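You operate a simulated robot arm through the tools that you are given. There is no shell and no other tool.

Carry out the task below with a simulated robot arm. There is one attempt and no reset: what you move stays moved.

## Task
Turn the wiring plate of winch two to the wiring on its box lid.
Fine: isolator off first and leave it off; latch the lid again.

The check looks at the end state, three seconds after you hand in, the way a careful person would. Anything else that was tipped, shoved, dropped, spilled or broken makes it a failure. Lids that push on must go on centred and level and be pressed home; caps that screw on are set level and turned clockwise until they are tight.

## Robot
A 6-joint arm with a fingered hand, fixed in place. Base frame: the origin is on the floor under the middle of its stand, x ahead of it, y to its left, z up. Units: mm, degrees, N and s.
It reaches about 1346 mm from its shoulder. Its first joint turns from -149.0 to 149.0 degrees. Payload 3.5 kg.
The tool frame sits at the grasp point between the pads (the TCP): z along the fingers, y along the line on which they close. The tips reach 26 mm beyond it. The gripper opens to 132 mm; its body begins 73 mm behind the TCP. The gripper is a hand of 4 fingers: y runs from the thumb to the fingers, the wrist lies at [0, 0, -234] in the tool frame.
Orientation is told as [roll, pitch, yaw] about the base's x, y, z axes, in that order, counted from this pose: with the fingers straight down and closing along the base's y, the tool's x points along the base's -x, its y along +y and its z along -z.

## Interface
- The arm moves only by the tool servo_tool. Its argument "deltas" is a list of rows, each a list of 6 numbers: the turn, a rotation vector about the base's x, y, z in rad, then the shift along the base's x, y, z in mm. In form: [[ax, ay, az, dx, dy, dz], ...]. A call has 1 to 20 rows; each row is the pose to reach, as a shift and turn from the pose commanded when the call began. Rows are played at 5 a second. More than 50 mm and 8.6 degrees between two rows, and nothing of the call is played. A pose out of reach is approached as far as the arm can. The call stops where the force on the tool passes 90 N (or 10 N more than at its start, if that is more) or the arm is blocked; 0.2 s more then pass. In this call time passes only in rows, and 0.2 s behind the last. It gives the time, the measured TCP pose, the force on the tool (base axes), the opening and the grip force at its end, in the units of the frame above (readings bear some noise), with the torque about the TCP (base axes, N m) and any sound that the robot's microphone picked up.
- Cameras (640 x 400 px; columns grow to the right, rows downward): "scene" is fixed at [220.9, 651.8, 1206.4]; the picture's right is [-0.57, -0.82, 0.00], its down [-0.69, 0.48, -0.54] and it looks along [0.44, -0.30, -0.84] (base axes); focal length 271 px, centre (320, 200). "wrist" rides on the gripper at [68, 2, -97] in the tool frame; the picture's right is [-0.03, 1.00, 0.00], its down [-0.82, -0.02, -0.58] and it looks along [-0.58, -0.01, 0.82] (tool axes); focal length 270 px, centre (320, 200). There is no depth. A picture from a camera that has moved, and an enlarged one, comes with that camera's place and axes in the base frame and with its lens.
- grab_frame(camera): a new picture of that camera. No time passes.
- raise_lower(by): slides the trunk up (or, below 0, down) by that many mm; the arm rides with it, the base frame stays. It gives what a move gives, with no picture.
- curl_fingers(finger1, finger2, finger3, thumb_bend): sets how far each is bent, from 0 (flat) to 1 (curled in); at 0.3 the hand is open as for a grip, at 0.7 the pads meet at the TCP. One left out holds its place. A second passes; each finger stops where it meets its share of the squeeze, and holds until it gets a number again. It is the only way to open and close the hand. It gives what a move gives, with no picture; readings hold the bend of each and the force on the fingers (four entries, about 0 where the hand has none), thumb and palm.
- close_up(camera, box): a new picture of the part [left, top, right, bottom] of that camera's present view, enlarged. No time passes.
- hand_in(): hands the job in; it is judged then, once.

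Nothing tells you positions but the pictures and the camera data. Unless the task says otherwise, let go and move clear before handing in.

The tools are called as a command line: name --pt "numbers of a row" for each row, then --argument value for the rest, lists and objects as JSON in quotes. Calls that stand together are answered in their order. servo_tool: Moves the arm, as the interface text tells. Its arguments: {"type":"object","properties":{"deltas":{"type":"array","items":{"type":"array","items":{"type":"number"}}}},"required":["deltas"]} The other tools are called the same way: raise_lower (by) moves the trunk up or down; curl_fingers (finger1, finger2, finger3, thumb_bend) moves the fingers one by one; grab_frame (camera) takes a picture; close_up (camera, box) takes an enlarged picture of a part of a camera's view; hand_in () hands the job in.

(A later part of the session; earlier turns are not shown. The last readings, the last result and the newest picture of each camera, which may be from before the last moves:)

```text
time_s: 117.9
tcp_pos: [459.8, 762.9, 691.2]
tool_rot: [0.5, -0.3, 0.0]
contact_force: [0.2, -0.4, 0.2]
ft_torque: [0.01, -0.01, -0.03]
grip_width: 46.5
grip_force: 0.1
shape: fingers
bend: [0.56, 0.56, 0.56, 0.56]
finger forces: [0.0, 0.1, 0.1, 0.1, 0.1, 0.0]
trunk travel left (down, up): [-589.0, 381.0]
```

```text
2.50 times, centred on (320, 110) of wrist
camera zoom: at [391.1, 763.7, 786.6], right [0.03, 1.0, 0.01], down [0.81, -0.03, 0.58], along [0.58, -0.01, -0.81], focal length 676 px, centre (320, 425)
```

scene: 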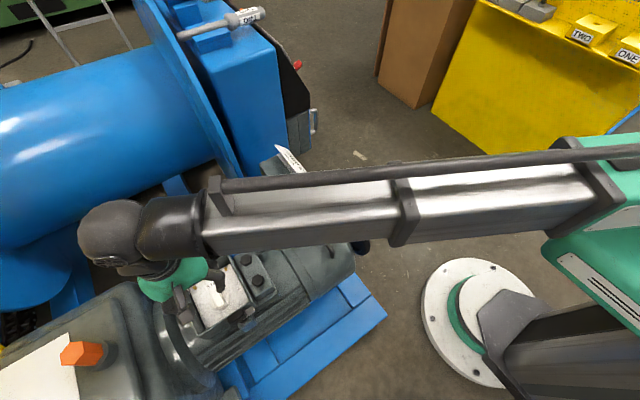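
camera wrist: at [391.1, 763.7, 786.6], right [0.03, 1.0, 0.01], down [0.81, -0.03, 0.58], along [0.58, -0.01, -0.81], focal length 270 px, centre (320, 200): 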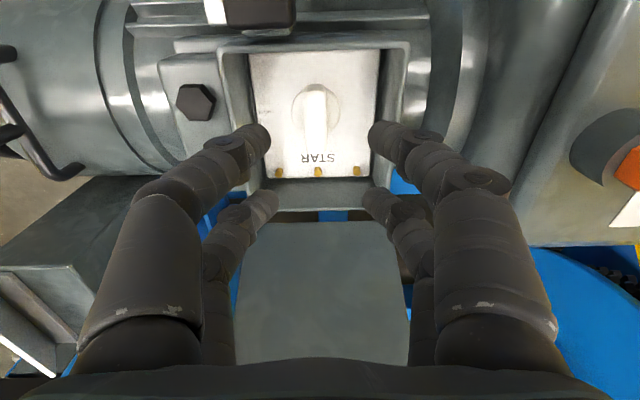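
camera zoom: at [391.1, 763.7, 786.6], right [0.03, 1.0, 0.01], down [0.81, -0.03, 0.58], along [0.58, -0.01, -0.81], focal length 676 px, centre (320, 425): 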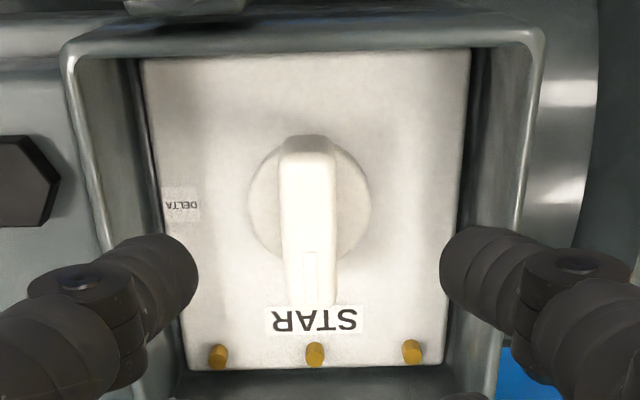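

The handle's pivot refines to about (463, 760). I'll shift slightly and lower the rest of the way.

servo_tool --pt "0 0 0 2.5 -2 0"

raise_lower --by -60

grab_frame --camera "wrist"

```text
time_s: 118.3
tcp_pos: [462.5, 760.1, 689.9]
tool_rot: [0.6, -0.2, 0.0]
contact_force: [-0.3, 0.4, -0.1]
ft_torque: [0.02, 0.0, -0.04]
grip_width: 46.5
grip_force: 0.1
shape: fingers
bend: [0.56, 0.56, 0.56, 0.56]
finger forces: [0.1, 0.0, 0.0, 0.1, 0.0, 0.0]
trunk travel left (down, up): [-589.0, 381.0]
```

```text
time_s: 119.3
tcp_pos: [461.8, 760.6, 631.2]
tool_rot: [0.5, -0.3, 0.0]
contact_force: [-0.1, -0.1, -0.1]
ft_torque: [0.01, 0.0, 0.03]
grip_width: 46.1
grip_force: 0.0
shape: fingers
bend: [0.56, 0.56, 0.56, 0.56]
finger forces: [0.0, 0.0, 0.0, 0.1, 0.0, 0.0]
trunk travel left (down, up): [-529.0, 441.0]
```

```text
taken
camera wrist: at [393.2, 761.8, 726.6], right [0.03, 1.0, 0.01], down [0.81, -0.03, 0.58], along [0.58, -0.01, -0.81], focal length 270 px, centre (320, 200)
```

wrist: 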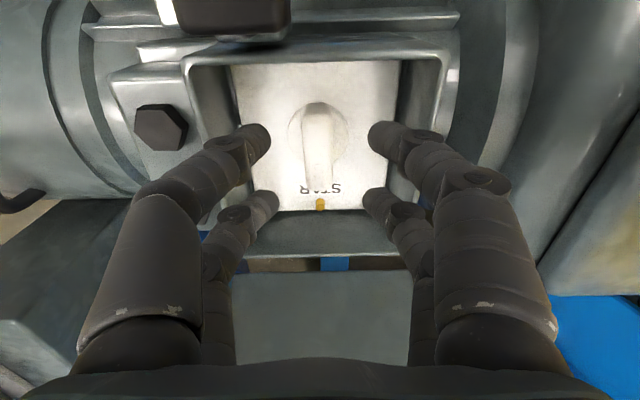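

Well centred. Lowering the last 25 mm with a force check.

raise_lower --by -25

close_up --camera "wrist" --box '[190, 70, 450, 250]'

```text
time_s: 120.0
tcp_pos: [462.3, 761.2, 604.8]
tool_rot: [0.4, -0.3, 0.1]
contact_force: [0.6, 0.1, -0.3]
ft_torque: [-0.02, 0.01, 0.01]
grip_width: 46.2
grip_force: 0.2
shape: fingers
bend: [0.56, 0.56, 0.56, 0.56]
finger forces: [0.0, 0.0, 0.1, 0.0, 0.1, 0.0]
trunk travel left (down, up): [-504.0, 466.0]
```

```text
2.22 times, centred on (320, 160) of wrist
camera zoom: at [393.2, 761.8, 701.5], right [0.03, 1.0, 0.01], down [0.81, -0.03, 0.58], along [0.58, -0.01, -0.81], focal length 601 px, centre (320, 289)
```

zoom: 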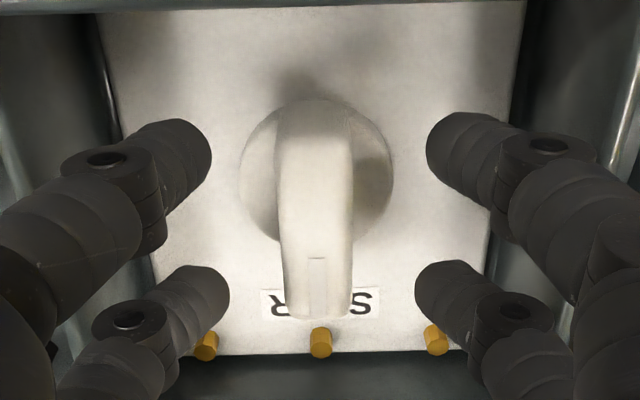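

I'll go 5 mm deeper for a firmer hold, then close on the handle.

raise_lower --by -5

curl_fingers --finger1 0.7 --finger2 0.7 --finger3 0.7 --thumb_bend 0.7

close_up --camera "wrist" --box '[190, 70, 450, 250]'

```text
time_s: 120.5
tcp_pos: [461.6, 760.8, 600.9]
tool_rot: [0.5, -0.3, 0.0]
contact_force: [0.3, 1.2, -0.3]
ft_torque: [0.01, -0.01, 0.01]
grip_width: 46.6
grip_force: 0.1
shape: fingers
bend: [0.56, 0.56, 0.56, 0.56]
finger forces: [0.1, 0.0, 0.0, 0.0, 0.0, 0.0]
trunk travel left (down, up): [-499.0, 471.0]
```

```text
time_s: 121.5
tcp_pos: [462.9, 759.7, 601.2]
tool_rot: [0.4, -0.3, -0.1]
contact_force: [-0.9, -3.8, -1.2]
ft_torque: [-0.06, 0.02, 0.0]
grip_width: 14.8
grip_force: 7.7
shape: fingers
bend: [0.66, 0.66, 0.65, 0.67]
finger forces: [2.8, 2.3, 4.0, 0.0, 5.2, 0.0]
trunk travel left (down, up): [-499.0, 471.0]
```

```text
2.22 times, centred on (320, 160) of wrist
camera zoom: at [393.2, 761.5, 696.6], right [0.03, 1.0, 0.01], down [0.81, -0.03, 0.58], along [0.58, -0.01, -0.81], focal length 601 px, centre (320, 289)
```

zoom: 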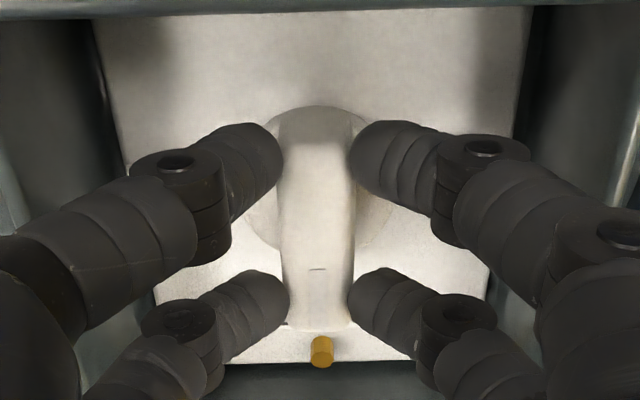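

All four digits hold the handle. I'll turn clockwise by 45° first and watch what moves.

servo_tool --pt "0 0 -0.131 0 0 0" --pt "0 0 -0.262 0 0 0" --pt "0 0 -0.393 0 0 0" --pt "0 0 -0.524 0 0 0" --pt "0 0 -0.654 0 0 0" --pt "0 0 -0.785 0 0 0"

grab_frame --camera "wrist"

close_up --camera "wrist" --box '[190, 50, 450, 230]'

```text
time_s: 122.9
tcp_pos: [463.3, 761.4, 600.9]
tool_rot: [0.4, -0.3, -45.1]
contact_force: [0.4, 10.6, 3.7]
ft_torque: [0.25, -0.02, 0.06]
grip_width: 14.7
grip_force: 8.4
shape: fingers
bend: [0.65, 0.65, 0.67, 0.68]
finger forces: [6.1, 6.6, 1.5, 0.0, 2.3, 0.0]
trunk travel left (down, up): [-499.0, 471.0]
```

```text
taken
camera wrist: at [414.3, 810.8, 696.6], right [0.73, 0.69, 0.01], down [0.56, -0.59, 0.58], along [0.4, -0.42, -0.81], focal length 270 px, centre (320, 200)
```

wrist: 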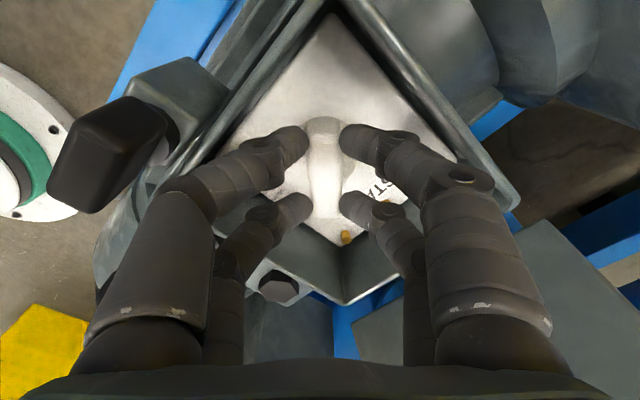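

```text
2.22 times, centred on (320, 140) of wrist
camera zoom: at [414.3, 810.8, 696.6], right [0.73, 0.69, 0.01], down [0.56, -0.59, 0.58], along [0.4, -0.42, -0.81], focal length 601 px, centre (320, 333)
```

zoom: 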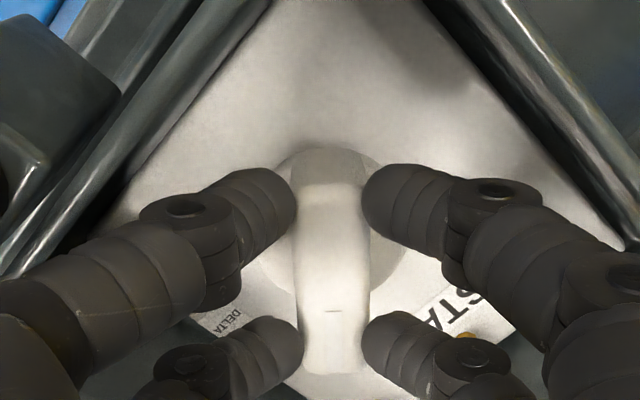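

The handle turns while the plate's labels stay put, as expected. Turning the remaining 45° to DELTA.

servo_tool --pt "0 0 -0.131 0 -0.5 0" --pt "0 0 -0.262 0 -1 0" --pt "0 0 -0.393 0 -1 0" --pt "0 0 -0.524 0 -1 0" --pt "0 0 -0.654 0 -1 0" --pt "0 0 -0.785 0 -1 0"

grab_frame --camera "wrist"

close_up --camera "wrist" --box '[190, 50, 450, 230]'

```text
time_s: 124.3
tcp_pos: [463.5, 758.4, 601.0]
tool_rot: [0.5, -0.4, -90.3]
contact_force: [8.0, 10.5, 4.5]
ft_torque: [0.21, -0.23, 0.14]
grip_width: 14.4
grip_force: 8.0
shape: fingers
bend: [0.64, 0.64, 0.68, 0.69]
finger forces: [5.4, 6.9, 1.3, 0.0, 2.7, 0.1]
trunk travel left (down, up): [-499.0, 471.0]
```

```text
taken
camera wrist: at [464.4, 827.6, 696.3], right [1.0, -0.03, 0.01], down [-0.03, -0.81, 0.58], along [-0.01, -0.58, -0.81], focal length 270 px, centre (320, 200)
```

wrist: 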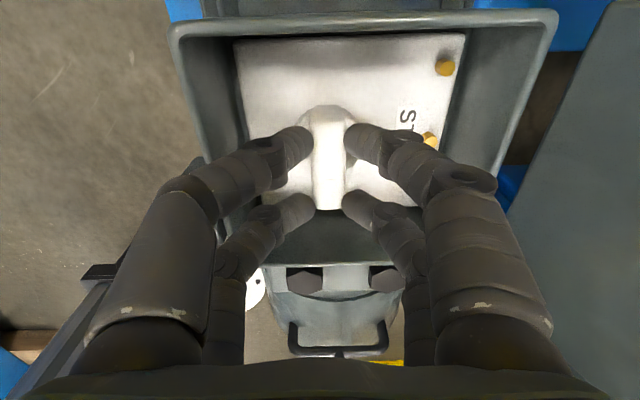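

```text
2.22 times, centred on (320, 140) of wrist
camera zoom: at [464.4, 827.6, 696.3], right [1.0, -0.03, 0.01], down [-0.03, -0.81, 0.58], along [-0.01, -0.58, -0.81], focal length 601 px, centre (320, 333)
```

zoom: 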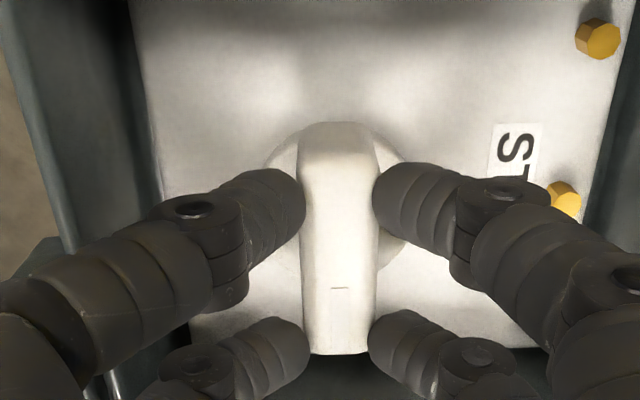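

The handle now lies along -y. I'll open the digits, rise and verify it points at DELTA.

curl_fingers --finger1 0.57 --finger2 0.57 --finger3 0.57 --thumb_bend 0.57

raise_lower --by 110

grab_frame --camera "wrist"

close_up --camera "scene" --box '[180, 250, 270, 330]'

```text
time_s: 125.3
tcp_pos: [463.0, 758.8, 600.2]
tool_rot: [0.4, -0.3, -90.0]
contact_force: [0.0, -0.3, 0.0]
ft_torque: [-0.01, -0.02, -0.04]
grip_width: 45.1
grip_force: 0.0
shape: fingers
bend: [0.56, 0.56, 0.56, 0.56]
finger forces: [0.0, 0.0, 0.2, 0.1, 0.0, 0.0]
trunk travel left (down, up): [-499.0, 471.0]
```

```text
time_s: 126.7
tcp_pos: [463.2, 759.7, 710.5]
tool_rot: [0.6, -0.3, -90.0]
contact_force: [0.3, -0.5, 0.1]
ft_torque: [-0.03, 0.02, -0.04]
grip_width: 45.2
grip_force: 0.0
shape: fingers
bend: [0.56, 0.56, 0.56, 0.56]
finger forces: [0.0, 0.0, 0.0, 0.0, 0.0, 0.0]
trunk travel left (down, up): [-609.0, 361.0]
```

```text
taken
camera wrist: at [463.5, 827.7, 806.5], right [1.0, -0.03, 0.01], down [-0.03, -0.81, 0.58], along [-0.01, -0.58, -0.81], focal length 270 px, centre (320, 200)
```

wrist: 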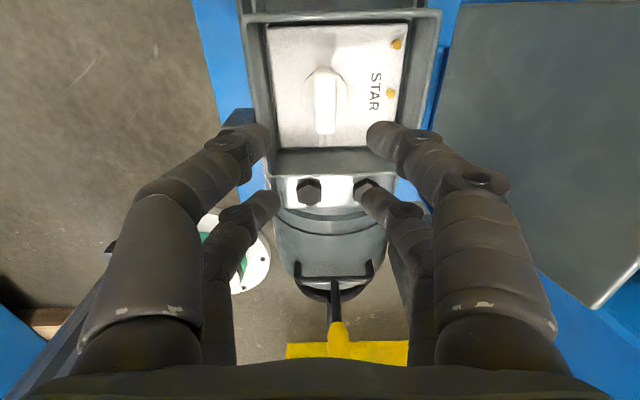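

```text
5.00 times, centred on (225, 290) of scene
camera zoom: at [220.9, 651.8, 1206.4], right [-0.57, -0.82, 0.0], down [-0.69, 0.48, -0.54], along [0.44, -0.3, -0.84], focal length 1355 px, centre (795, -250)
```

zoom: 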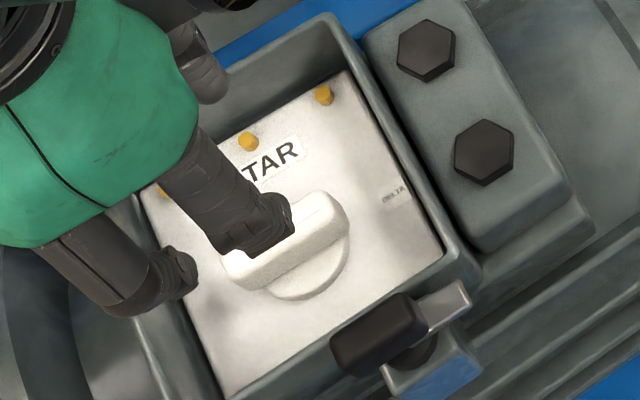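

close_up --camera "wrist" --box '[240, 10, 450, 160]'

```text
2.67 times, centred on (345, 85) of wrist
camera zoom: at [463.5, 827.7, 806.5], right [1.0, -0.03, 0.01], down [-0.03, -0.81, 0.58], along [-0.01, -0.58, -0.81], focal length 721 px, centre (253, 507)
```

zoom: 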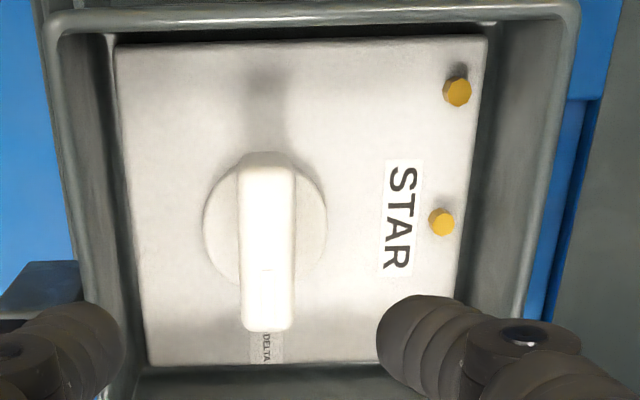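

The handle points straight at DELTA. Now I'll go back to the lid: raise, turn to yaw 0 and move above the knob, which hangs at about (626, 760, 687).

raise_lower --by 110

curl_fingers --finger1 0.45 --finger2 0.3 --finger3 0.3 --thumb_bend 0.45

servo_tool --pt "0 0 0.1208 14 0 0" --pt "0 0 0.2416 28 0 0" --pt "0 0 0.3625 42 0 0" --pt "0 0 0.4833 56 0 0" --pt "0 0 0.6041 70 0 0" --pt "0 0 0.725 84 0 0" --pt "0 0 0.8458 98 0 0" --pt "0 0 0.9666 112 0 0" --pt "0 0 1.0874 126 0 0" --pt "0 0 1.2083 140 0 0" --pt "0 0 1.3291 154 0 0" --pt "0 0 1.4499 168 0 0" --pt "0 0 1.5708 182 0 0"

grab_frame --camera "wrist"

```text
time_s: 128.2
tcp_pos: [463.1, 759.1, 821.0]
tool_rot: [0.6, -0.3, -90.0]
contact_force: [0.2, 0.1, -0.8]
ft_torque: [0.0, 0.03, 0.01]
grip_width: 45.1
grip_force: 0.1
shape: fingers
bend: [0.56, 0.56, 0.56, 0.56]
finger forces: [0.0, 0.0, 0.0, 0.0, 0.0, 0.1]
trunk travel left (down, up): [-719.0, 251.0]
```

```text
time_s: 129.2
tcp_pos: [463.7, 758.9, 820.6]
tool_rot: [0.6, -0.3, -89.9]
contact_force: [0.4, -0.4, 0.1]
ft_torque: [0.0, 0.01, 0.01]
grip_width: 82.3
grip_force: 0.2
shape: fingers
bend: [0.45, 0.3, 0.3, 0.45]
finger forces: [0.0, 0.1, 0.1, 0.0, 0.0, 0.1]
trunk travel left (down, up): [-719.0, 251.0]
```

```text
time_s: 132.0
tcp_pos: [644.6, 758.2, 820.8]
tool_rot: [0.5, -0.3, 0.2]
contact_force: [-0.7, -0.1, -0.2]
ft_torque: [-0.01, 0.0, 0.02]
grip_width: 82.0
grip_force: 0.0
shape: fingers
bend: [0.45, 0.3, 0.3, 0.45]
finger forces: [0.1, 0.1, 0.0, 0.0, 0.0, 0.0]
trunk travel left (down, up): [-719.0, 251.0]
```

```text
taken
camera wrist: at [575.3, 759.4, 916.6], right [0.02, 1.0, 0.01], down [0.81, -0.02, 0.58], along [0.58, -0.01, -0.81], focal length 270 px, centre (320, 200)
```

wrist: 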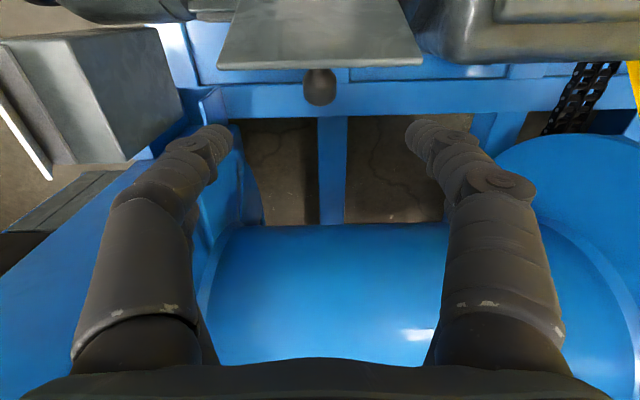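

The knob is straight below the near pair. I'll lower in two steps.

raise_lower --by -75

grab_frame --camera "wrist"

```text
time_s: 133.1
tcp_pos: [644.2, 757.8, 744.9]
tool_rot: [0.5, -0.3, 0.0]
contact_force: [0.0, -0.6, 0.0]
ft_torque: [0.01, 0.0, 0.0]
grip_width: 82.4
grip_force: 0.0
shape: fingers
bend: [0.45, 0.3, 0.3, 0.45]
finger forces: [0.0, 0.1, 0.0, 0.1, 0.1, 0.1]
trunk travel left (down, up): [-644.0, 326.0]
```

```text
taken
camera wrist: at [574.9, 759.5, 841.6], right [0.03, 1.0, 0.01], down [0.81, -0.03, 0.58], along [0.58, -0.01, -0.81], focal length 270 px, centre (320, 200)
```

wrist: 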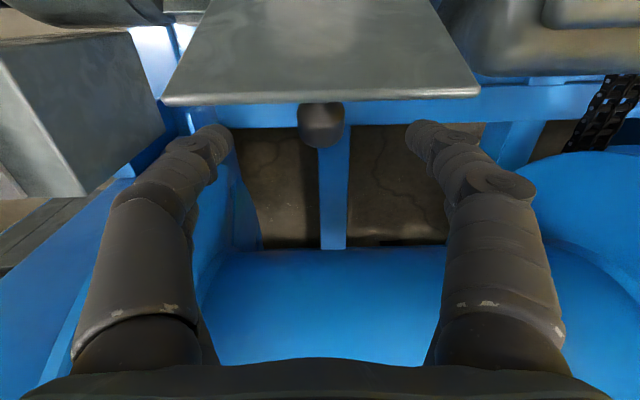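

Lid edge at (609, 717), so the knob centre is near (631, 689). I'll shift 3 mm and lower to grip height.

servo_tool --pt "0 0 0 3 1 0"

raise_lower --by -37

grab_frame --camera "wrist"

```text
time_s: 133.5
tcp_pos: [646.5, 759.9, 746.3]
tool_rot: [0.5, -0.4, 0.0]
contact_force: [0.2, -0.9, 0.4]
ft_torque: [-0.01, 0.03, -0.01]
grip_width: 82.3
grip_force: 0.0
shape: fingers
bend: [0.45, 0.3, 0.3, 0.45]
finger forces: [0.0, 0.1, 0.0, 0.1, 0.0, 0.1]
trunk travel left (down, up): [-644.0, 326.0]
```

```text
time_s: 134.3
tcp_pos: [647.7, 761.6, 708.2]
tool_rot: [0.5, -0.3, 0.1]
contact_force: [-0.5, -0.4, 0.9]
ft_torque: [-0.01, -0.02, -0.01]
grip_width: 82.5
grip_force: 0.1
shape: fingers
bend: [0.45, 0.3, 0.3, 0.45]
finger forces: [0.0, 0.0, 0.0, 0.0, 0.1, 0.1]
trunk travel left (down, up): [-607.0, 363.0]
```

```text
taken
camera wrist: at [578.3, 760.9, 804.6], right [0.03, 1.0, 0.01], down [0.81, -0.03, 0.58], along [0.58, -0.01, -0.81], focal length 270 px, centre (320, 200)
```

wrist: 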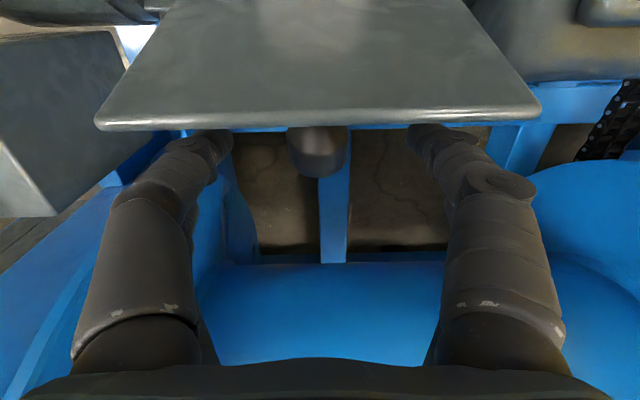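

curl_fingers --finger1 0.7 --thumb_bend 0.7

grab_frame --camera "wrist"

```text
time_s: 135.3
tcp_pos: [647.4, 759.2, 708.3]
tool_rot: [0.4, -0.3, 0.0]
contact_force: [-2.4, -2.8, -2.1]
ft_torque: [-0.11, -0.02, 0.05]
grip_width: 17.3
grip_force: 4.6
shape: fingers
bend: [0.65, 0.3, 0.3, 0.67]
finger forces: [3.8, 0.0, 0.0, 0.0, 6.4, 0.0]
trunk travel left (down, up): [-607.0, 363.0]
```

```text
taken
camera wrist: at [578.3, 760.9, 804.5], right [0.03, 1.0, 0.01], down [0.81, -0.02, 0.58], along [0.58, -0.01, -0.81], focal length 270 px, centre (320, 200)
```

wrist: 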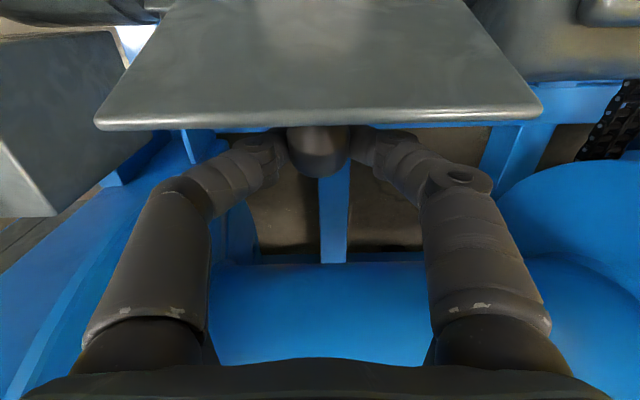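

Gripped. Now I'll bring the lid back over along the same arc in small alternating steps.

servo_tool --pt "0 0 0 -4 0 0"

raise_lower --by 5

servo_tool --pt "0 0 0 -5 0 0" --pt "0 0 0 -10 0 0"

raise_lower --by 6

servo_tool --pt "0 0 0 -6 0 0" --pt "0 0 0 -12 0 0"

raise_lower --by 5

close_up --camera "scene" --box '[120, 180, 300, 340]'

```text
time_s: 135.7
tcp_pos: [643.9, 760.0, 708.9]
tool_rot: [0.5, -0.4, 0.0]
contact_force: [2.2, -2.9, 2.5]
ft_torque: [-0.06, -0.01, 0.04]
grip_width: 16.6
grip_force: 4.1
shape: fingers
bend: [0.66, 0.3, 0.3, 0.67]
finger forces: [3.3, 0.1, 0.0, 0.0, 5.4, 0.0]
trunk travel left (down, up): [-607.0, 363.0]
```

```text
time_s: 136.2
tcp_pos: [642.7, 760.5, 713.3]
tool_rot: [0.4, -0.2, 0.0]
contact_force: [-4.7, -4.0, -7.9]
ft_torque: [-0.06, -0.06, 0.05]
grip_width: 17.9
grip_force: 5.7
shape: fingers
bend: [0.65, 0.3, 0.3, 0.66]
finger forces: [4.0, 0.0, 0.0, 0.0, 7.6, 0.0]
trunk travel left (down, up): [-612.0, 358.0]
```

```text
time_s: 136.8
tcp_pos: [633.5, 760.6, 714.3]
tool_rot: [0.6, -0.3, 0.0]
contact_force: [2.5, -3.5, 1.1]
ft_torque: [-0.07, -0.02, 0.09]
grip_width: 15.6
grip_force: 3.9
shape: fingers
bend: [0.66, 0.3, 0.3, 0.67]
finger forces: [2.5, 0.0, 0.1, 0.0, 5.7, 0.0]
trunk travel left (down, up): [-612.0, 358.0]
```

```text
time_s: 137.4
tcp_pos: [633.4, 762.0, 718.9]
tool_rot: [0.4, -0.2, 0.0]
contact_force: [-5.3, -3.4, -9.9]
ft_torque: [-0.02, -0.08, -0.01]
grip_width: 17.6
grip_force: 5.6
shape: fingers
bend: [0.66, 0.3, 0.3, 0.65]
finger forces: [3.4, 0.0, 0.1, 0.1, 8.1, 0.1]
trunk travel left (down, up): [-618.0, 352.0]
```

```text
time_s: 138.0
tcp_pos: [622.2, 761.6, 719.9]
tool_rot: [0.5, -0.4, 0.0]
contact_force: [0.7, -2.6, 0.6]
ft_torque: [-0.07, -0.04, 0.07]
grip_width: 16.1
grip_force: 4.0
shape: fingers
bend: [0.66, 0.3, 0.3, 0.67]
finger forces: [3.0, 0.1, 0.0, 0.1, 5.3, 0.0]
trunk travel left (down, up): [-618.0, 352.0]
```

```text
time_s: 138.5
tcp_pos: [620.6, 761.3, 722.9]
tool_rot: [0.5, -0.2, 0.0]
contact_force: [-4.1, -3.2, -10.5]
ft_torque: [-0.01, -0.14, 0.05]
grip_width: 17.5
grip_force: 5.2
shape: fingers
bend: [0.65, 0.3, 0.3, 0.66]
finger forces: [3.5, 0.0, 0.1, 0.1, 7.4, 0.0]
trunk travel left (down, up): [-623.0, 347.0]
```

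```text
2.50 times, centred on (210, 260) of scene
camera zoom: at [220.9, 651.8, 1206.4], right [-0.57, -0.82, 0.0], down [-0.69, 0.48, -0.54], along [0.44, -0.3, -0.84], focal length 677 px, centre (595, 50)
```

zoom: 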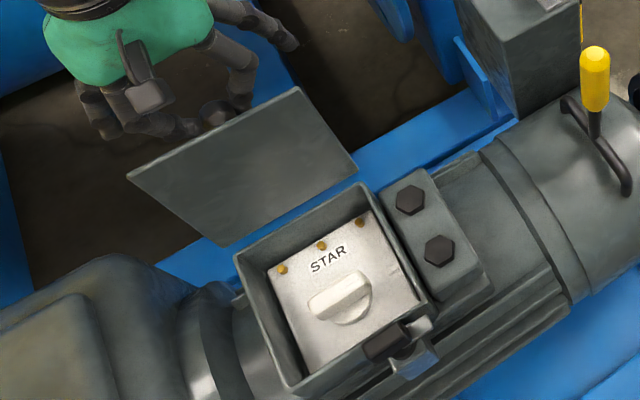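

Lid is following back. Continuing over the top.

servo_tool --pt "0 0 0 -6 0 0" --pt "0 0 0 -12 0 0" --pt "0 0 0 -17 0 0"

raise_lower --by 5

servo_tool --pt "0 0 0 -7 0 0" --pt "0 0 0 -14 0 0" --pt "0 0 0 -20 0 0"

raise_lower --by 3

servo_tool --pt "0 0 0 -7 0 0" --pt "0 0 0 -14 0 0" --pt "0 0 0 -21 0 0"

grab_frame --camera "wrist"

```text
time_s: 139.3
tcp_pos: [604.9, 760.2, 725.2]
tool_rot: [0.4, -0.3, 0.0]
contact_force: [0.9, -2.9, 0.4]
ft_torque: [-0.06, 0.02, 0.07]
grip_width: 14.8
grip_force: 3.1
shape: fingers
bend: [0.66, 0.3, 0.3, 0.68]
finger forces: [2.7, 0.0, 0.0, 0.0, 4.5, 0.0]
trunk travel left (down, up): [-623.0, 347.0]
```

```text
time_s: 139.9
tcp_pos: [604.3, 761.6, 729.0]
tool_rot: [0.4, -0.2, -0.1]
contact_force: [-1.6, -1.0, -10.8]
ft_torque: [0.04, -0.14, 0.03]
grip_width: 17.1
grip_force: 5.5
shape: fingers
bend: [0.65, 0.3, 0.3, 0.66]
finger forces: [3.9, 0.0, 0.0, 0.0, 7.0, 0.0]
trunk travel left (down, up): [-628.0, 342.0]
```

```text
time_s: 140.7
tcp_pos: [585.8, 759.7, 729.8]
tool_rot: [0.4, -0.4, 0.0]
contact_force: [-0.4, -2.1, -0.8]
ft_torque: [-0.02, -0.07, 0.03]
grip_width: 15.9
grip_force: 4.6
shape: fingers
bend: [0.65, 0.3, 0.3, 0.67]
finger forces: [3.3, 0.0, 0.0, 0.0, 5.7, 0.0]
trunk travel left (down, up): [-628.0, 342.0]
```

```text
time_s: 141.2
tcp_pos: [585.0, 759.9, 731.3]
tool_rot: [0.5, -0.3, 0.0]
contact_force: [-0.8, -1.7, -10.2]
ft_torque: [-0.03, -0.16, 0.04]
grip_width: 17.1
grip_force: 5.5
shape: fingers
bend: [0.65, 0.3, 0.3, 0.66]
finger forces: [3.7, 0.1, 0.0, 0.1, 7.2, 0.1]
trunk travel left (down, up): [-631.0, 339.0]
```

```text
time_s: 142.0
tcp_pos: [564.3, 760.5, 732.8]
tool_rot: [0.5, -0.4, -0.1]
contact_force: [0.4, -4.2, -8.6]
ft_torque: [-0.05, -0.23, 0.07]
grip_width: 17.1
grip_force: 5.3
shape: fingers
bend: [0.65, 0.3, 0.3, 0.66]
finger forces: [3.0, 0.0, 0.0, 0.0, 8.1, 0.0]
trunk travel left (down, up): [-631.0, 339.0]
```

```text
taken
camera wrist: at [495.5, 762.5, 828.0], right [0.03, 1.0, 0.01], down [0.81, -0.03, 0.58], along [0.58, -0.01, -0.81], focal length 270 px, centre (320, 200)
```

wrist: 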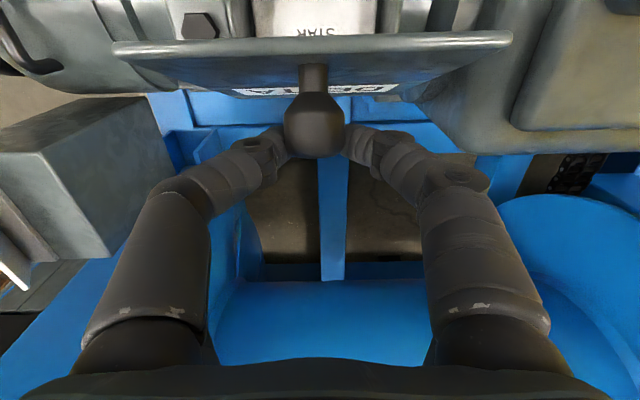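

Past vertical now (~73°). I'll lower it progressively along the arc.

raise_lower --by -3

servo_tool --pt "0 0 0 -7 0 0" --pt "0 0 0 -14 0 0" --pt "0 0 0 -20 0 0"

raise_lower --by -5

servo_tool --pt "0 0 0 -6 0 0" --pt "0 0 0 -12 0 0" --pt "0 0 0 -18 0 0"

raise_lower --by -7

servo_tool --pt "0 0 0 -5 0 0" --pt "0 0 0 -10 0 0" --pt "0 0 0 -15 0 0"

raise_lower --by -8

grab_frame --camera "wrist"

```text
time_s: 142.5
tcp_pos: [563.4, 761.5, 728.9]
tool_rot: [0.5, -0.3, 0.0]
contact_force: [-0.3, -3.5, 1.0]
ft_torque: [-0.05, -0.03, 0.05]
grip_width: 16.2
grip_force: 5.1
shape: fingers
bend: [0.66, 0.3, 0.3, 0.67]
finger forces: [3.2, 0.0, 0.0, 0.0, 6.5, 0.0]
trunk travel left (down, up): [-628.0, 342.0]
```

```text
time_s: 143.3
tcp_pos: [544.7, 761.8, 728.8]
tool_rot: [0.5, -0.3, 0.0]
contact_force: [3.2, -2.4, -9.6]
ft_torque: [-0.02, -0.26, 0.09]
grip_width: 17.2
grip_force: 5.5
shape: fingers
bend: [0.66, 0.3, 0.3, 0.66]
finger forces: [3.6, 0.0, 0.1, 0.0, 7.9, 0.0]
trunk travel left (down, up): [-628.0, 342.0]
```

```text
time_s: 143.8
tcp_pos: [543.4, 760.7, 725.1]
tool_rot: [0.4, -0.3, 0.0]
contact_force: [1.1, -3.5, -0.6]
ft_torque: [-0.07, -0.02, 0.08]
grip_width: 14.8
grip_force: 4.0
shape: fingers
bend: [0.67, 0.3, 0.3, 0.67]
finger forces: [2.3, 0.1, 0.0, 0.0, 5.4, 0.0]
trunk travel left (down, up): [-623.0, 347.0]
```

```text
time_s: 144.6
tcp_pos: [526.8, 761.8, 723.9]
tool_rot: [0.4, -0.3, 0.0]
contact_force: [5.0, -3.0, -11.6]
ft_torque: [0.01, -0.33, 0.04]
grip_width: 17.4
grip_force: 6.1
shape: fingers
bend: [0.66, 0.3, 0.3, 0.66]
finger forces: [3.6, 0.1, 0.1, 0.0, 8.5, 0.0]
trunk travel left (down, up): [-623.0, 347.0]
```

```text
time_s: 145.2
tcp_pos: [527.2, 761.1, 718.5]
tool_rot: [0.4, -0.2, 0.0]
contact_force: [-0.9, -3.1, -1.7]
ft_torque: [-0.06, 0.0, 0.06]
grip_width: 13.4
grip_force: 3.5
shape: fingers
bend: [0.67, 0.3, 0.3, 0.68]
finger forces: [2.1, 0.1, 0.0, 0.1, 4.6, 0.0]
trunk travel left (down, up): [-616.0, 354.0]
```

```text
time_s: 146.0
tcp_pos: [513.1, 761.1, 716.8]
tool_rot: [0.4, -0.3, 0.0]
contact_force: [7.8, -3.5, -13.4]
ft_torque: [0.05, -0.4, 0.13]
grip_width: 16.7
grip_force: 7.1
shape: fingers
bend: [0.66, 0.3, 0.3, 0.65]
finger forces: [3.9, 0.0, 0.1, 0.1, 9.6, 0.0]
trunk travel left (down, up): [-616.0, 354.0]
```

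```text
time_s: 146.6
tcp_pos: [508.9, 760.8, 710.6]
tool_rot: [0.4, -0.2, 0.0]
contact_force: [-1.1, -3.3, -2.0]
ft_torque: [-0.08, -0.05, 0.07]
grip_width: 13.7
grip_force: 3.0
shape: fingers
bend: [0.67, 0.3, 0.3, 0.67]
finger forces: [1.9, 0.1, 0.1, 0.1, 4.5, 0.0]
trunk travel left (down, up): [-608.0, 362.0]
```

```text
taken
camera wrist: at [441.2, 762.1, 805.8], right [0.02, 1.0, 0.01], down [0.81, -0.02, 0.58], along [0.58, -0.01, -0.81], focal length 270 px, centre (320, 200)
```

wrist: 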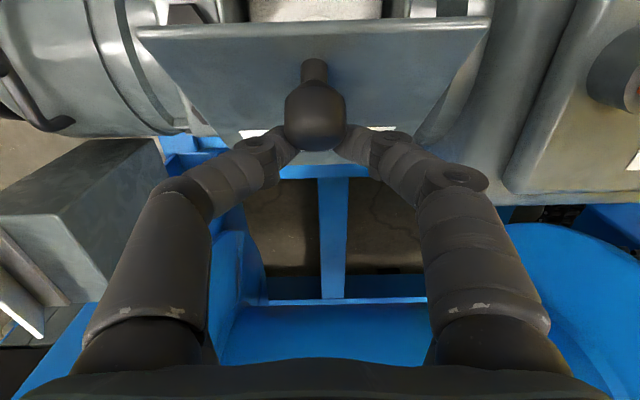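

Still held. Continuing the descent with smaller steps to keep the grip well seated.

servo_tool --pt "0 0 0 -6 0 0" --pt "0 0 0 -11 0 0"

raise_lower --by -7

servo_tool --pt "0 0 0 -5 0 0" --pt "0 0 0 -11 0 0"

raise_lower --by -8

servo_tool --pt "0 0 0 -5 0 0" --pt "0 0 0 -10 0 0"

raise_lower --by -9

grab_frame --camera "wrist"

```text
time_s: 147.2
tcp_pos: [500.5, 761.6, 709.6]
tool_rot: [0.4, -0.3, 0.1]
contact_force: [8.1, -3.9, -12.0]
ft_torque: [0.03, -0.43, 0.13]
grip_width: 16.5
grip_force: 6.9
shape: fingers
bend: [0.66, 0.3, 0.3, 0.65]
finger forces: [3.7, 0.0, 0.0, 0.1, 10.2, 0.0]
trunk travel left (down, up): [-608.0, 362.0]
```

```text
time_s: 147.7
tcp_pos: [498.1, 761.4, 701.6]
tool_rot: [0.4, -0.2, 0.0]
contact_force: [0.8, -2.9, -3.1]
ft_torque: [-0.02, -0.04, 0.06]
grip_width: 14.6
grip_force: 4.0
shape: fingers
bend: [0.66, 0.3, 0.3, 0.67]
finger forces: [2.2, 0.1, 0.0, 0.0, 5.6, 0.1]
trunk travel left (down, up): [-601.0, 369.0]
```

```text
time_s: 148.3
tcp_pos: [488.8, 761.5, 702.1]
tool_rot: [0.5, -0.2, 0.1]
contact_force: [9.3, -3.5, -9.9]
ft_torque: [0.01, -0.35, 0.13]
grip_width: 18.2
grip_force: 6.6
shape: fingers
bend: [0.65, 0.3, 0.3, 0.65]
finger forces: [4.4, 0.0, 0.0, 0.0, 8.5, 0.1]
trunk travel left (down, up): [-601.0, 369.0]
```

```text
time_s: 148.9
tcp_pos: [486.4, 760.6, 693.9]
tool_rot: [0.4, -0.2, 0.0]
contact_force: [0.3, -3.3, -0.5]
ft_torque: [-0.02, -0.02, 0.1]
grip_width: 16.7
grip_force: 4.1
shape: fingers
bend: [0.66, 0.3, 0.3, 0.66]
finger forces: [2.7, 0.0, 0.0, 0.1, 5.7, 0.1]
trunk travel left (down, up): [-593.0, 377.0]
```

```text
time_s: 149.5
tcp_pos: [479.9, 763.0, 694.2]
tool_rot: [0.4, -0.4, -0.1]
contact_force: [10.7, -3.5, -10.0]
ft_torque: [-0.03, -0.4, 0.13]
grip_width: 18.4
grip_force: 6.9
shape: fingers
bend: [0.65, 0.3, 0.3, 0.65]
finger forces: [4.3, 0.0, 0.0, 0.0, 9.4, 0.0]
trunk travel left (down, up): [-593.0, 377.0]
```

```text
time_s: 150.1
tcp_pos: [477.8, 761.9, 685.3]
tool_rot: [0.4, -0.2, 0.0]
contact_force: [1.3, -3.3, -2.3]
ft_torque: [0.01, -0.08, 0.1]
grip_width: 16.5
grip_force: 4.7
shape: fingers
bend: [0.66, 0.3, 0.3, 0.66]
finger forces: [2.7, 0.1, 0.0, 0.0, 5.6, 0.0]
trunk travel left (down, up): [-584.0, 386.0]
```

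```text
taken
camera wrist: at [408.5, 762.9, 781.6], right [0.02, 1.0, 0.01], down [0.81, -0.02, 0.58], along [0.58, -0.01, -0.81], focal length 270 px, centre (320, 200)
```

wrist: 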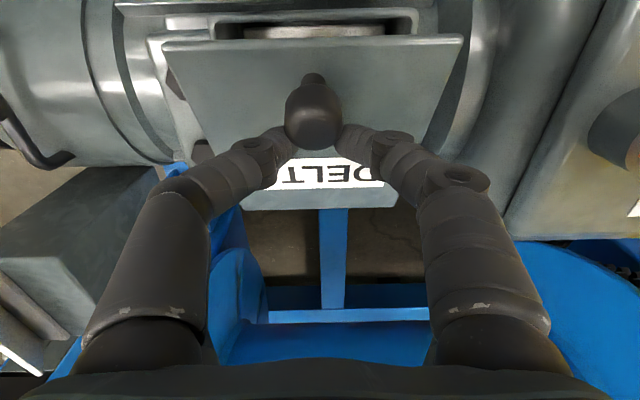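

About 28° left to close. Continuing.

servo_tool --pt "0 0 0 -4 0 0" --pt "0 0 0 -9 0 0"

raise_lower --by -10

servo_tool --pt "0 0 0 -4 0 0" --pt "0 0 0 -8 0 0"

raise_lower --by -11

servo_tool --pt "0 0 0 -3 0 0" --pt "0 0 0 -6 0 0"

raise_lower --by -11

grab_frame --camera "wrist"

```text
time_s: 150.7
tcp_pos: [471.8, 761.6, 685.5]
tool_rot: [0.4, -0.5, -0.2]
contact_force: [12.8, -3.4, -10.2]
ft_torque: [-0.02, -0.44, 0.12]
grip_width: 18.3
grip_force: 7.3
shape: fingers
bend: [0.65, 0.3, 0.3, 0.65]
finger forces: [4.8, 0.1, 0.0, 0.0, 9.4, 0.0]
trunk travel left (down, up): [-584.0, 386.0]
```

```text
time_s: 151.3
tcp_pos: [468.0, 762.6, 676.4]
tool_rot: [0.4, -0.2, 0.0]
contact_force: [0.9, -3.7, -1.8]
ft_torque: [-0.08, -0.06, 0.08]
grip_width: 17.9
grip_force: 5.1
shape: fingers
bend: [0.66, 0.3, 0.3, 0.66]
finger forces: [3.0, 0.1, 0.1, 0.0, 7.4, 0.0]
trunk travel left (down, up): [-574.0, 396.0]
```

```text
time_s: 151.9
tcp_pos: [464.4, 762.4, 674.7]
tool_rot: [0.4, -0.4, -0.1]
contact_force: [14.1, -4.6, -9.0]
ft_torque: [-0.02, -0.46, 0.2]
grip_width: 19.2
grip_force: 7.6
shape: fingers
bend: [0.65, 0.3, 0.3, 0.65]
finger forces: [4.8, 0.2, 0.0, 0.1, 10.3, 0.1]
trunk travel left (down, up): [-574.0, 396.0]
```

```text
time_s: 152.4
tcp_pos: [459.5, 763.6, 663.5]
tool_rot: [0.3, -0.2, 0.1]
contact_force: [2.4, -3.9, -2.8]
ft_torque: [-0.04, -0.09, 0.16]
grip_width: 18.7
grip_force: 5.6
shape: fingers
bend: [0.65, 0.3, 0.3, 0.66]
finger forces: [3.2, 0.0, 0.1, 0.0, 8.2, 0.1]
trunk travel left (down, up): [-563.0, 407.0]
```

```text
time_s: 153.1
tcp_pos: [457.8, 762.0, 663.8]
tool_rot: [0.4, -0.4, 0.0]
contact_force: [13.8, -3.9, -7.4]
ft_torque: [-0.04, -0.43, 0.13]
grip_width: 19.0
grip_force: 7.9
shape: fingers
bend: [0.65, 0.3, 0.3, 0.65]
finger forces: [5.2, 0.0, 0.0, 0.0, 10.3, 0.1]
trunk travel left (down, up): [-563.0, 407.0]
```

```text
time_s: 153.6
tcp_pos: [455.3, 762.3, 653.5]
tool_rot: [0.3, -0.2, 0.0]
contact_force: [4.4, -3.5, -3.7]
ft_torque: [-0.05, -0.16, 0.14]
grip_width: 18.9
grip_force: 5.9
shape: fingers
bend: [0.65, 0.3, 0.3, 0.66]
finger forces: [3.3, 0.0, 0.1, 0.0, 8.4, 0.1]
trunk travel left (down, up): [-552.0, 418.0]
```

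```text
taken
camera wrist: at [386.3, 762.8, 749.4], right [0.02, 1.0, 0.01], down [0.81, -0.02, 0.58], along [0.58, -0.01, -0.81], focal length 270 px, centre (320, 200)
```

wrist: 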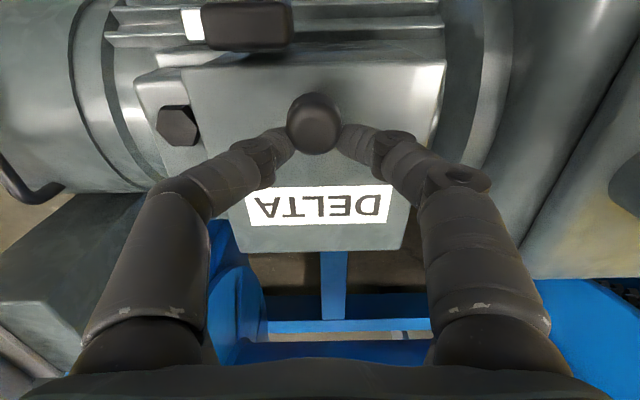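

Nearly closed. A few more small steps down until I feel it seat.

servo_tool --pt "0 0 0 -3 0 0"

raise_lower --by -7

servo_tool --pt "0 0 0 -2 0 0"

raise_lower --by -6

grab_frame --camera "wrist"

close_up --camera "scene" --box '[120, 180, 300, 340]'

```text
time_s: 154.0
tcp_pos: [454.8, 760.9, 653.4]
tool_rot: [0.3, -0.3, 0.0]
contact_force: [9.5, -4.0, -2.2]
ft_torque: [-0.07, -0.26, 0.13]
grip_width: 18.9
grip_force: 7.2
shape: fingers
bend: [0.65, 0.3, 0.3, 0.66]
finger forces: [4.2, 0.1, 0.0, 0.0, 10.0, 0.0]
trunk travel left (down, up): [-552.0, 418.0]
```

```text
time_s: 154.6
tcp_pos: [453.0, 762.9, 647.2]
tool_rot: [0.4, -0.2, 0.0]
contact_force: [3.9, -5.1, -1.7]
ft_torque: [-0.1, -0.14, 0.15]
grip_width: 18.5
grip_force: 5.7
shape: fingers
bend: [0.65, 0.3, 0.3, 0.66]
finger forces: [3.0, 0.1, 0.0, 0.1, 8.9, 0.0]
trunk travel left (down, up): [-545.0, 425.0]
```

```text
time_s: 155.0
tcp_pos: [451.5, 762.1, 645.1]
tool_rot: [0.4, -0.3, 0.0]
contact_force: [6.9, -4.6, -2.4]
ft_torque: [-0.11, -0.24, 0.14]
grip_width: 18.7
grip_force: 6.4
shape: fingers
bend: [0.65, 0.3, 0.3, 0.66]
finger forces: [3.5, 0.1, 0.0, 0.0, 9.8, 0.1]
trunk travel left (down, up): [-545.0, 425.0]
```

```text
time_s: 155.6
tcp_pos: [452.5, 761.7, 642.0]
tool_rot: [0.5, -0.3, 0.0]
contact_force: [6.5, -5.6, 9.6]
ft_torque: [-0.14, -0.01, 0.16]
grip_width: 18.5
grip_force: 8.1
shape: fingers
bend: [0.67, 0.3, 0.3, 0.67]
finger forces: [5.2, 0.0, 0.0, 0.0, 11.8, 0.0]
trunk travel left (down, up): [-539.0, 431.0]
```

```text
taken
camera wrist: at [382.8, 762.5, 737.5], right [0.03, 1.0, 0.01], down [0.81, -0.03, 0.58], along [0.58, -0.01, -0.81], focal length 270 px, centre (320, 200)
```

wrist: 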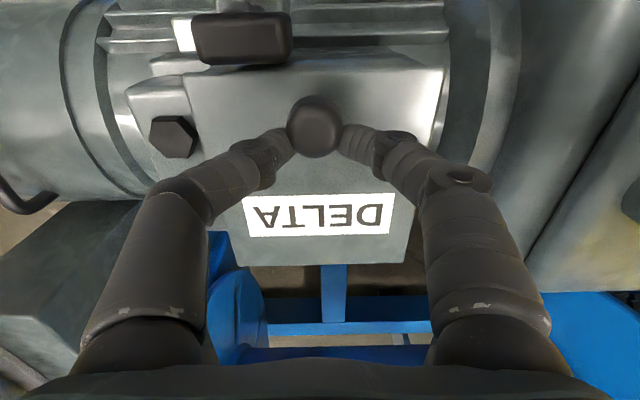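

```text
2.50 times, centred on (210, 260) of scene
camera zoom: at [220.9, 651.8, 1206.4], right [-0.57, -0.82, 0.0], down [-0.69, 0.48, -0.54], along [0.44, -0.3, -0.84], focal length 677 px, centre (595, 50)
```

zoom: 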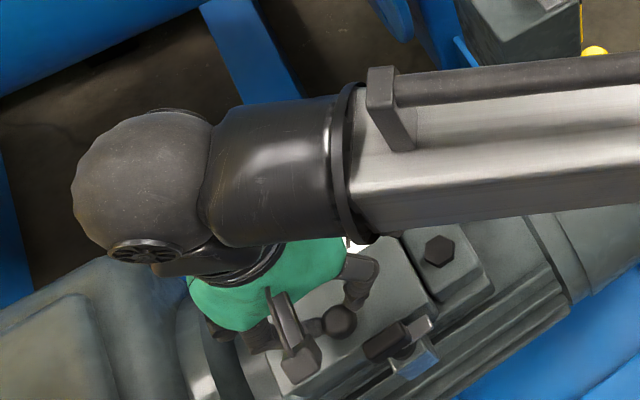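

The force turned upward (9.6 N), so the lid has seated. I'll release, rise and check it lies flat.

curl_fingers --finger1 0.5 --thumb_bend 0.5

raise_lower --by 90

grab_frame --camera "wrist"

close_up --camera "wrist" --box '[180, 20, 460, 220]'

```text
time_s: 156.6
tcp_pos: [451.0, 762.1, 640.5]
tool_rot: [0.5, -0.2, 0.0]
contact_force: [0.2, 0.2, -0.2]
ft_torque: [-0.03, -0.03, 0.0]
grip_width: 65.2
grip_force: 0.0
shape: fingers
bend: [0.5, 0.3, 0.3, 0.5]
finger forces: [0.1, 0.1, 0.0, 0.0, 0.0, 0.1]
trunk travel left (down, up): [-539.0, 431.0]
```

```text
time_s: 157.8
tcp_pos: [451.0, 762.7, 730.9]
tool_rot: [0.5, -0.3, 0.0]
contact_force: [0.2, 0.2, -0.5]
ft_torque: [0.0, -0.02, 0.02]
grip_width: 65.4
grip_force: 0.1
shape: fingers
bend: [0.5, 0.3, 0.3, 0.5]
finger forces: [0.1, 0.0, 0.0, 0.0, 0.1, 0.0]
trunk travel left (down, up): [-629.0, 341.0]
```

```text
taken
camera wrist: at [382.7, 763.2, 826.5], right [0.03, 1.0, 0.01], down [0.81, -0.03, 0.58], along [0.58, -0.01, -0.81], focal length 270 px, centre (320, 200)
```

wrist: 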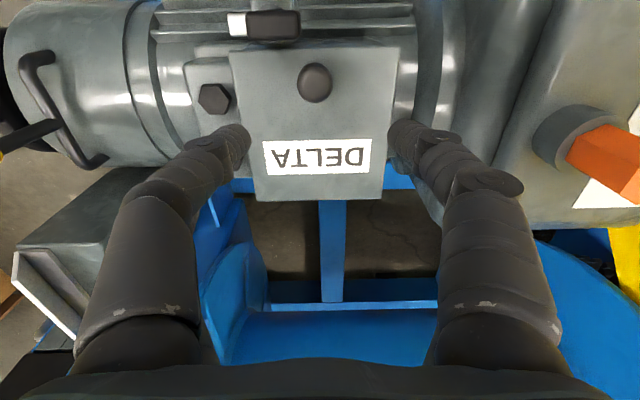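

```text
2.00 times, centred on (320, 120) of wrist
camera zoom: at [382.7, 763.2, 826.5], right [0.03, 1.0, 0.01], down [0.81, -0.03, 0.58], along [0.58, -0.01, -0.81], focal length 541 px, centre (320, 360)
```

zoom: 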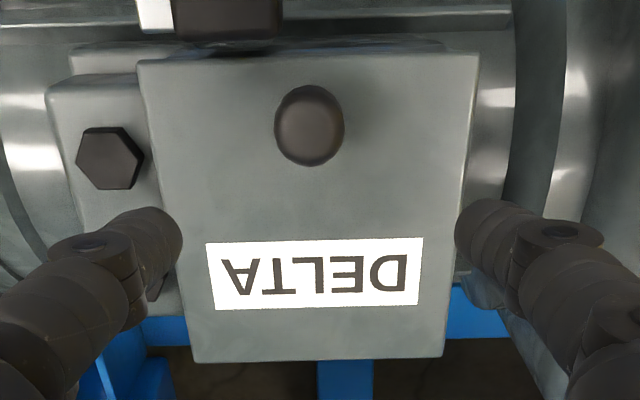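

The lid is fully closed. Now the latch: its bar lies along y with the tongue toward -y, pivot about (392, 730). I'll go to yaw -90 above it with finger2/finger3 ready to pinch the tongue-side end.

curl_fingers --finger1 0.2 --finger2 0.5 --finger3 0.5 --thumb_bend 0.3

servo_tool --pt "0 0 -0.1208 -4.5 -2 0" --pt "0 0 -0.2416 -9 -3.5 0" --pt "0 0 -0.3625 -13.5 -5 0" --pt "0 0 -0.4833 -18 -7 0" --pt "0 0 -0.6041 -22.5 -9 0" --pt "0 0 -0.725 -27 -10.5 0" --pt "0 0 -0.8458 -31.5 -12 0" --pt "0 0 -0.9666 -36 -14 0" --pt "0 0 -1.0874 -40.5 -16 0" --pt "0 0 -1.2083 -45 -17.5 0" --pt "0 0 -1.3291 -50 -19 0" --pt "0 0 -1.4499 -55 -21 0" --pt "0 0 -1.5708 -59 -22.5 0"

grab_frame --camera "wrist"

close_up --camera "wrist" --box '[240, 60, 440, 220]'

```text
time_s: 158.8
tcp_pos: [452.3, 762.6, 730.3]
tool_rot: [0.5, -0.4, 0.0]
contact_force: [0.0, -0.4, -0.1]
ft_torque: [0.03, 0.02, 0.02]
grip_width: 142.9
grip_force: 0.1
shape: fingers
bend: [0.2, 0.5, 0.5, 0.3]
finger forces: [0.1, 0.0, 0.1, 0.1, 0.0, 0.1]
trunk travel left (down, up): [-629.0, 341.0]
```

```text
time_s: 161.6
tcp_pos: [391.5, 739.6, 731.0]
tool_rot: [0.4, -0.4, -90.2]
contact_force: [-0.2, 0.3, 0.2]
ft_torque: [-0.03, -0.03, -0.04]
grip_width: 143.0
grip_force: 0.0
shape: fingers
bend: [0.2, 0.5, 0.5, 0.3]
finger forces: [0.0, 0.0, 0.1, 0.1, 0.1, 0.0]
trunk travel left (down, up): [-629.0, 341.0]
```

```text
taken
camera wrist: at [392.9, 808.8, 826.5], right [1.0, -0.03, 0.01], down [-0.03, -0.81, 0.58], along [-0.01, -0.58, -0.81], focal length 270 px, centre (320, 200)
```

wrist: 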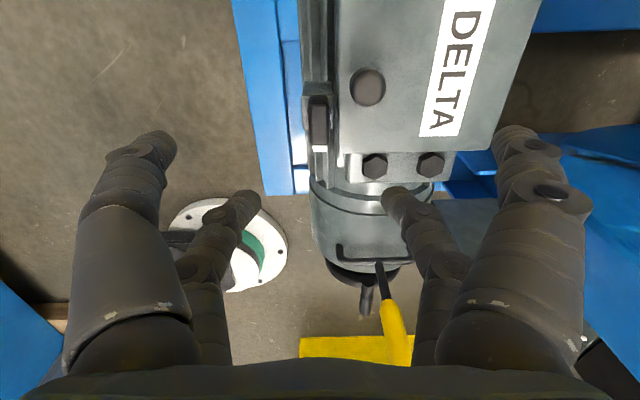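

```text
2.50 times, centred on (340, 140) of wrist
camera zoom: at [392.9, 808.8, 826.5], right [1.0, -0.03, 0.01], down [-0.03, -0.81, 0.58], along [-0.01, -0.58, -0.81], focal length 676 px, centre (270, 350)
```

zoom: 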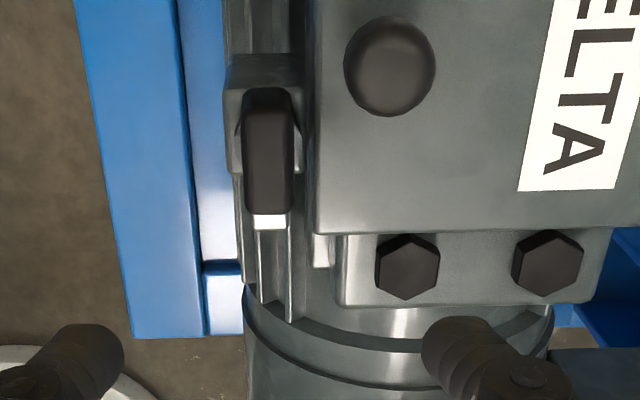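

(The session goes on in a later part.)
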